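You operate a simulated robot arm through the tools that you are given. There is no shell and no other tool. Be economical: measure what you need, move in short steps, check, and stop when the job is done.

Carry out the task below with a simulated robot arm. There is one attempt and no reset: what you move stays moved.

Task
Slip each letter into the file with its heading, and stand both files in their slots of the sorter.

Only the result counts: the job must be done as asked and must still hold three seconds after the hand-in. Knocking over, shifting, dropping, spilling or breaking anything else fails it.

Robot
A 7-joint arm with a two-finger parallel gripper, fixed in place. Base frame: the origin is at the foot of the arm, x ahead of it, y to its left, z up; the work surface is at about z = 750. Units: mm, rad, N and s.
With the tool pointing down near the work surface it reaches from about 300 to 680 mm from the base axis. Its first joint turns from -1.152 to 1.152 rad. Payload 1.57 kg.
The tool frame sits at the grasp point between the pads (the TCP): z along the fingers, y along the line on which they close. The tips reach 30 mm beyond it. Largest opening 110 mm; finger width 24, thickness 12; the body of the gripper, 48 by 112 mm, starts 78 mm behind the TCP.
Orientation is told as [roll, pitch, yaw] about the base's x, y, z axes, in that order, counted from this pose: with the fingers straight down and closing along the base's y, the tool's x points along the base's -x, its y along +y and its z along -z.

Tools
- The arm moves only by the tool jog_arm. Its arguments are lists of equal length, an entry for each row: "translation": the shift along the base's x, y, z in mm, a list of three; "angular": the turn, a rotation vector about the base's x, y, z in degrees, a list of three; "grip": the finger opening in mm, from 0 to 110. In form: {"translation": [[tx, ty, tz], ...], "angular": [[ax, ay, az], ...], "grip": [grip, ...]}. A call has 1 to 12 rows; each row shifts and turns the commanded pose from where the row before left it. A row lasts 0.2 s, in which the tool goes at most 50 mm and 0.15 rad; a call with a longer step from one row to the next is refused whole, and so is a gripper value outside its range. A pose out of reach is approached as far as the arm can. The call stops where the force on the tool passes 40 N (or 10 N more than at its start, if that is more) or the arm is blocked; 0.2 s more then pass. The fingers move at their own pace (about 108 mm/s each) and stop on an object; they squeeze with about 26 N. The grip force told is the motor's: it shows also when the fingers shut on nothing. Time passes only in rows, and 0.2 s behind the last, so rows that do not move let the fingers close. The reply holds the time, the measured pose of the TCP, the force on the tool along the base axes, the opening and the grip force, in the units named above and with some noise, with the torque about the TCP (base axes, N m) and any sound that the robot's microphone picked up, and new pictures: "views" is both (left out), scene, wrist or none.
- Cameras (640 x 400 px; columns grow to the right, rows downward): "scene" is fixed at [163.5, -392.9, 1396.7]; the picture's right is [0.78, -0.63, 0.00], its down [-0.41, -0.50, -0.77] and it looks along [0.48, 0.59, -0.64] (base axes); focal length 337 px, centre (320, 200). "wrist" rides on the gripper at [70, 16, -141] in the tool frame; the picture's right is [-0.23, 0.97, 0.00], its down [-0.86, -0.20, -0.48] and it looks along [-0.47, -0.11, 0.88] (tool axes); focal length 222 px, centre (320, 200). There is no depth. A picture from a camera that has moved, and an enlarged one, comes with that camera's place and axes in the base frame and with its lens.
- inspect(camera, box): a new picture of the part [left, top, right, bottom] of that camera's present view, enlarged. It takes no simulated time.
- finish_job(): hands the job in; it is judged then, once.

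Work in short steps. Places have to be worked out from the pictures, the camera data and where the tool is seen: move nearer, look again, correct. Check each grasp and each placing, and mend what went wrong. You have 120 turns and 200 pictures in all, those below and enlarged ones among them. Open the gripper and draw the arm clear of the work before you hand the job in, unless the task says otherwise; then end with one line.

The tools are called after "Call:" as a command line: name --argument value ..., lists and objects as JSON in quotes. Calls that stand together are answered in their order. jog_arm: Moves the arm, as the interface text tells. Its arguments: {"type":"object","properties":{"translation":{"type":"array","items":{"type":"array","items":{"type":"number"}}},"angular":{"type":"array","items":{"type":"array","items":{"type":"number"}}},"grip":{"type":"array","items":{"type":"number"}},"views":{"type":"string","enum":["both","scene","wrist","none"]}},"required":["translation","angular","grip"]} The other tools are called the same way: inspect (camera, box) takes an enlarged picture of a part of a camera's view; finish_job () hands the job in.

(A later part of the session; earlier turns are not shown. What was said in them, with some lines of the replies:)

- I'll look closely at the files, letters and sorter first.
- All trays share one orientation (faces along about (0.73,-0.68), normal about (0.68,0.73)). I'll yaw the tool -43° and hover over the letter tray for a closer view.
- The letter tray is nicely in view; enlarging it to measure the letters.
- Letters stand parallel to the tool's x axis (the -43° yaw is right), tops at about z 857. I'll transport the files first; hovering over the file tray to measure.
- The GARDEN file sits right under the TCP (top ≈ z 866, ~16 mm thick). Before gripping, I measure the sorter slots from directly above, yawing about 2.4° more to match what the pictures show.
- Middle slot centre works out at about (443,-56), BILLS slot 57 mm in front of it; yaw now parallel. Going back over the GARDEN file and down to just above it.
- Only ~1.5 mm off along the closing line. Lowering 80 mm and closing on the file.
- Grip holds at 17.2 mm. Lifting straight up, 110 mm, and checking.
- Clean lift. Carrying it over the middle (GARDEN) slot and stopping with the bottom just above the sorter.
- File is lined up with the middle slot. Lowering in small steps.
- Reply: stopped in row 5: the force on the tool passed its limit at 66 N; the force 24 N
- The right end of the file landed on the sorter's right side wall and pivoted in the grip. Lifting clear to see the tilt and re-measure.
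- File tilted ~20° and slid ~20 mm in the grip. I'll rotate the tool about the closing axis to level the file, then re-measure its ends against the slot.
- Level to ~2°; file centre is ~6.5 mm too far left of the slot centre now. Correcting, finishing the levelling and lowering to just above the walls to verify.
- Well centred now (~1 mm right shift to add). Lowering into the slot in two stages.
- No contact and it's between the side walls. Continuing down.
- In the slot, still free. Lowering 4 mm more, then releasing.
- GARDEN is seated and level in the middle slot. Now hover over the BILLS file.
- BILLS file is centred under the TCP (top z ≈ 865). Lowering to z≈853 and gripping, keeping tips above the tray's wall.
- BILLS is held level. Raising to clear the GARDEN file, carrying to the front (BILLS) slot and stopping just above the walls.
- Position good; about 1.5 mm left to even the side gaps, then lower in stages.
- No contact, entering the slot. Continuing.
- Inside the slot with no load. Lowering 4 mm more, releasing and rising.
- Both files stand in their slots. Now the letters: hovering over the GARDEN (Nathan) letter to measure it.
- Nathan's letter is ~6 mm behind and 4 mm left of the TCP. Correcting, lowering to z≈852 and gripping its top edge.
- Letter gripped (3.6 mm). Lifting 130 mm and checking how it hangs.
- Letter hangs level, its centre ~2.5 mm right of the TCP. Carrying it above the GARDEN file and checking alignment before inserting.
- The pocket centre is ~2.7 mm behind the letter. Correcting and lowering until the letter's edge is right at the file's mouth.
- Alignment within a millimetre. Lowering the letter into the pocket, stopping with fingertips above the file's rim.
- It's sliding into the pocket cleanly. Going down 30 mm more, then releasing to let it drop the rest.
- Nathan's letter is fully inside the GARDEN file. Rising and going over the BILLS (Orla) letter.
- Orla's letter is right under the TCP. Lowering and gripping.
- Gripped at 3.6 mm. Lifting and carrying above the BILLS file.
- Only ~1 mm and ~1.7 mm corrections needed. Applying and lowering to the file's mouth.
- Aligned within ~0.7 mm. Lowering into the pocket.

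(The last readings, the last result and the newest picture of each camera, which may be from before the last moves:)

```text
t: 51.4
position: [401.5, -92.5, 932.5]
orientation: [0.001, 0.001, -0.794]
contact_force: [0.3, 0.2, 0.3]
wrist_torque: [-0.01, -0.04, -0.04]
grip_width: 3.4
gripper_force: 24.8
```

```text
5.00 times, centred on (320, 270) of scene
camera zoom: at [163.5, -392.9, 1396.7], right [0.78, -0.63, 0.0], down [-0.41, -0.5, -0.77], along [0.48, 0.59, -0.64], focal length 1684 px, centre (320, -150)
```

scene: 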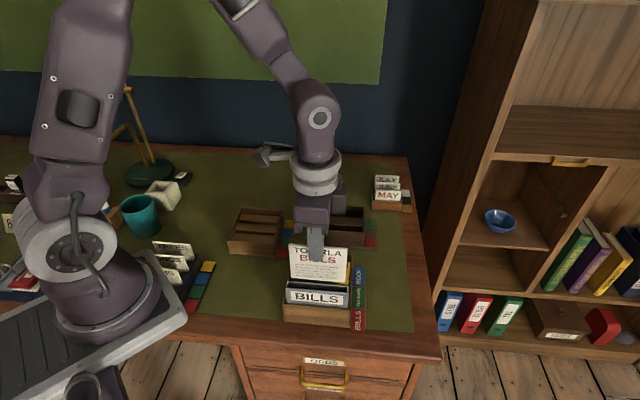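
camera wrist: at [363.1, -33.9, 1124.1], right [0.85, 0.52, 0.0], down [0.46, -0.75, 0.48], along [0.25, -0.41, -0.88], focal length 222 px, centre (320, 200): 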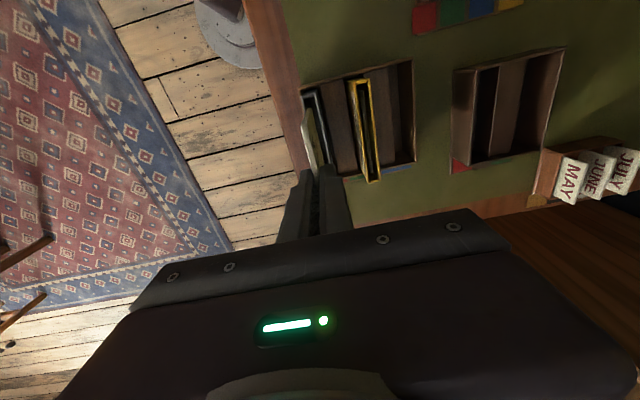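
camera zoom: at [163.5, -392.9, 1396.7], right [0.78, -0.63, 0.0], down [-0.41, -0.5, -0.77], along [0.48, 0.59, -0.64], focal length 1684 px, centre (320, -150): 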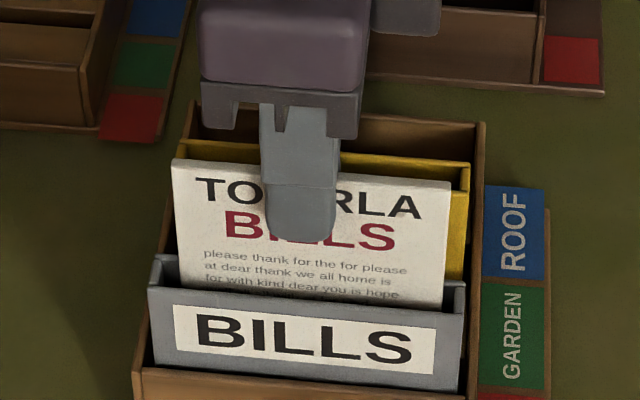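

It's inside the pocket, no contact force. Down 30 mm more, then release.

Call:
jog_arm --translation '[[0, 0, -8], [0, 0, -8], [0, 0, -8], [0, 0, -6], [0, 0, 0], [0, 0, 0], [0, 0, 0], [0, 0, 0], [0, 0, 0]]' --angular '[[0, 0, 0], [0, 0, 0], [0, 0, 0], [0, 0, 0], [0, 0, 0], [0, 0, 0], [0, 0, 0], [0, 0, 0], [0, 0, 0]]' --grip '[0, 0, 0, 0, 0, 10, 24, 30, 30]' --views "none"

Call:
jog_arm --translation '[[0, 0, 30], [0, 0, 40], [0, 0, 40], [0, 30, 0], [0, 40, 0], [0, 0, 0]]' --angular '[[0, 0, 0], [0, 0, 0], [0, 0, 0], [0, 0, 0], [0, 0, 0], [0, 0, 0]]' --grip '[30, 30, 40, 60, 60, 60]'

Call:
inspect --camera "scene" --box '[265, 220, 375, 330]'

Call:
inspect --camera "wrist" --box '[200, 60, 420, 210]'

```text
t: 53.4
position: [401.2, -92.1, 902.0]
orientation: [0.0, -0.001, -0.792]
contact_force: [-0.5, 0.5, 0.4]
wrist_torque: [-0.02, 0.02, 0.01]
grip_width: 29.9
gripper_force: 0.0
```

```text
t: 54.8
position: [400.0, -22.7, 1010.4]
orientation: [0.0, 0.0, -0.795]
contact_force: [0.3, -0.9, 0.0]
wrist_torque: [0.02, 0.0, 0.0]
grip_width: 60.0
gripper_force: 0.0
camera wrist: at [362.8, 37.4, 1153.1], right [0.85, 0.52, 0.0], down [0.46, -0.75, 0.48], along [0.25, -0.41, -0.88], focal length 222 px, centre (320, 200)
```

scene: 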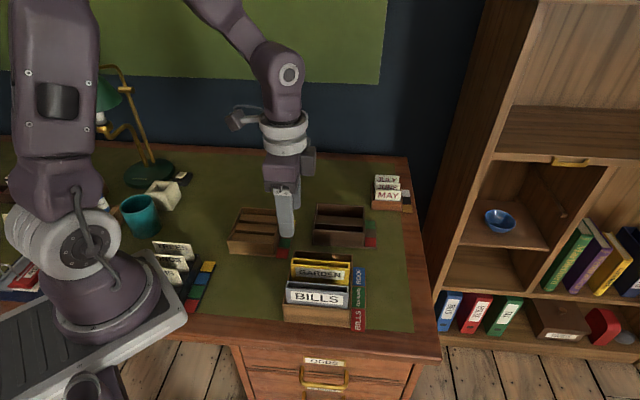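
wrist: 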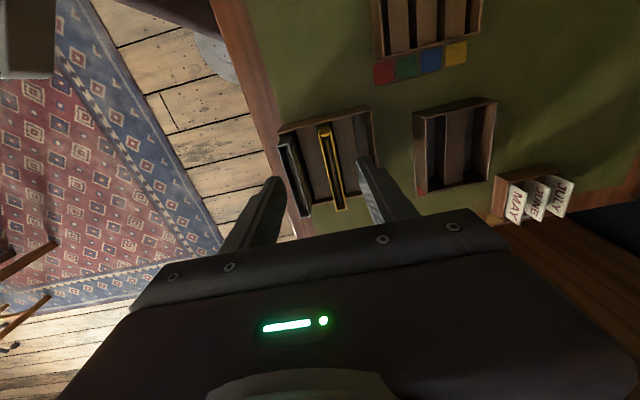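

```text
3.64 times, centred on (320, 275) of scene
camera zoom: at [163.5, -392.9, 1396.7], right [0.78, -0.63, 0.0], down [-0.41, -0.5, -0.77], along [0.48, 0.59, -0.64], focal length 1225 px, centre (320, -73)
```

zoom: 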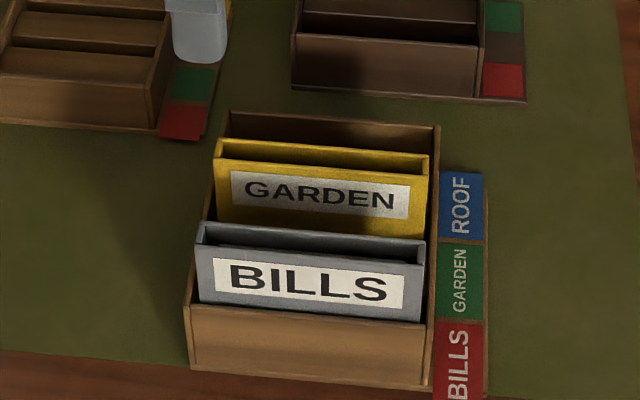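

```text
2.67 times, centred on (310, 135) of wrist
camera zoom: at [362.8, 37.4, 1153.1], right [0.85, 0.52, 0.0], down [0.46, -0.75, 0.48], along [0.25, -0.41, -0.88], focal length 592 px, centre (347, 373)
```

zoom: 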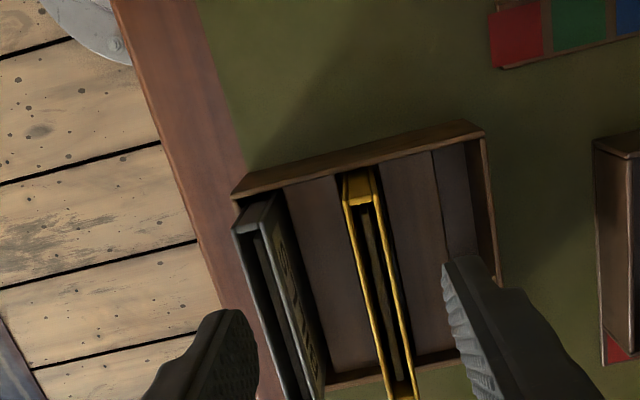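

Both letters are inside their files, both files stand in their labelled slots, and the gripper is open and clear. Handing in.

Call:
finish_job

```text
The job is handed in.
```

The Nathan letter is in the GARDEN file and the Orla letter is in the BILLS file. Both files stand in their labelled slots of the sorter, and the job is handed in; the GARDEN file caught the sorter's side wall on its first try and was re-seated.
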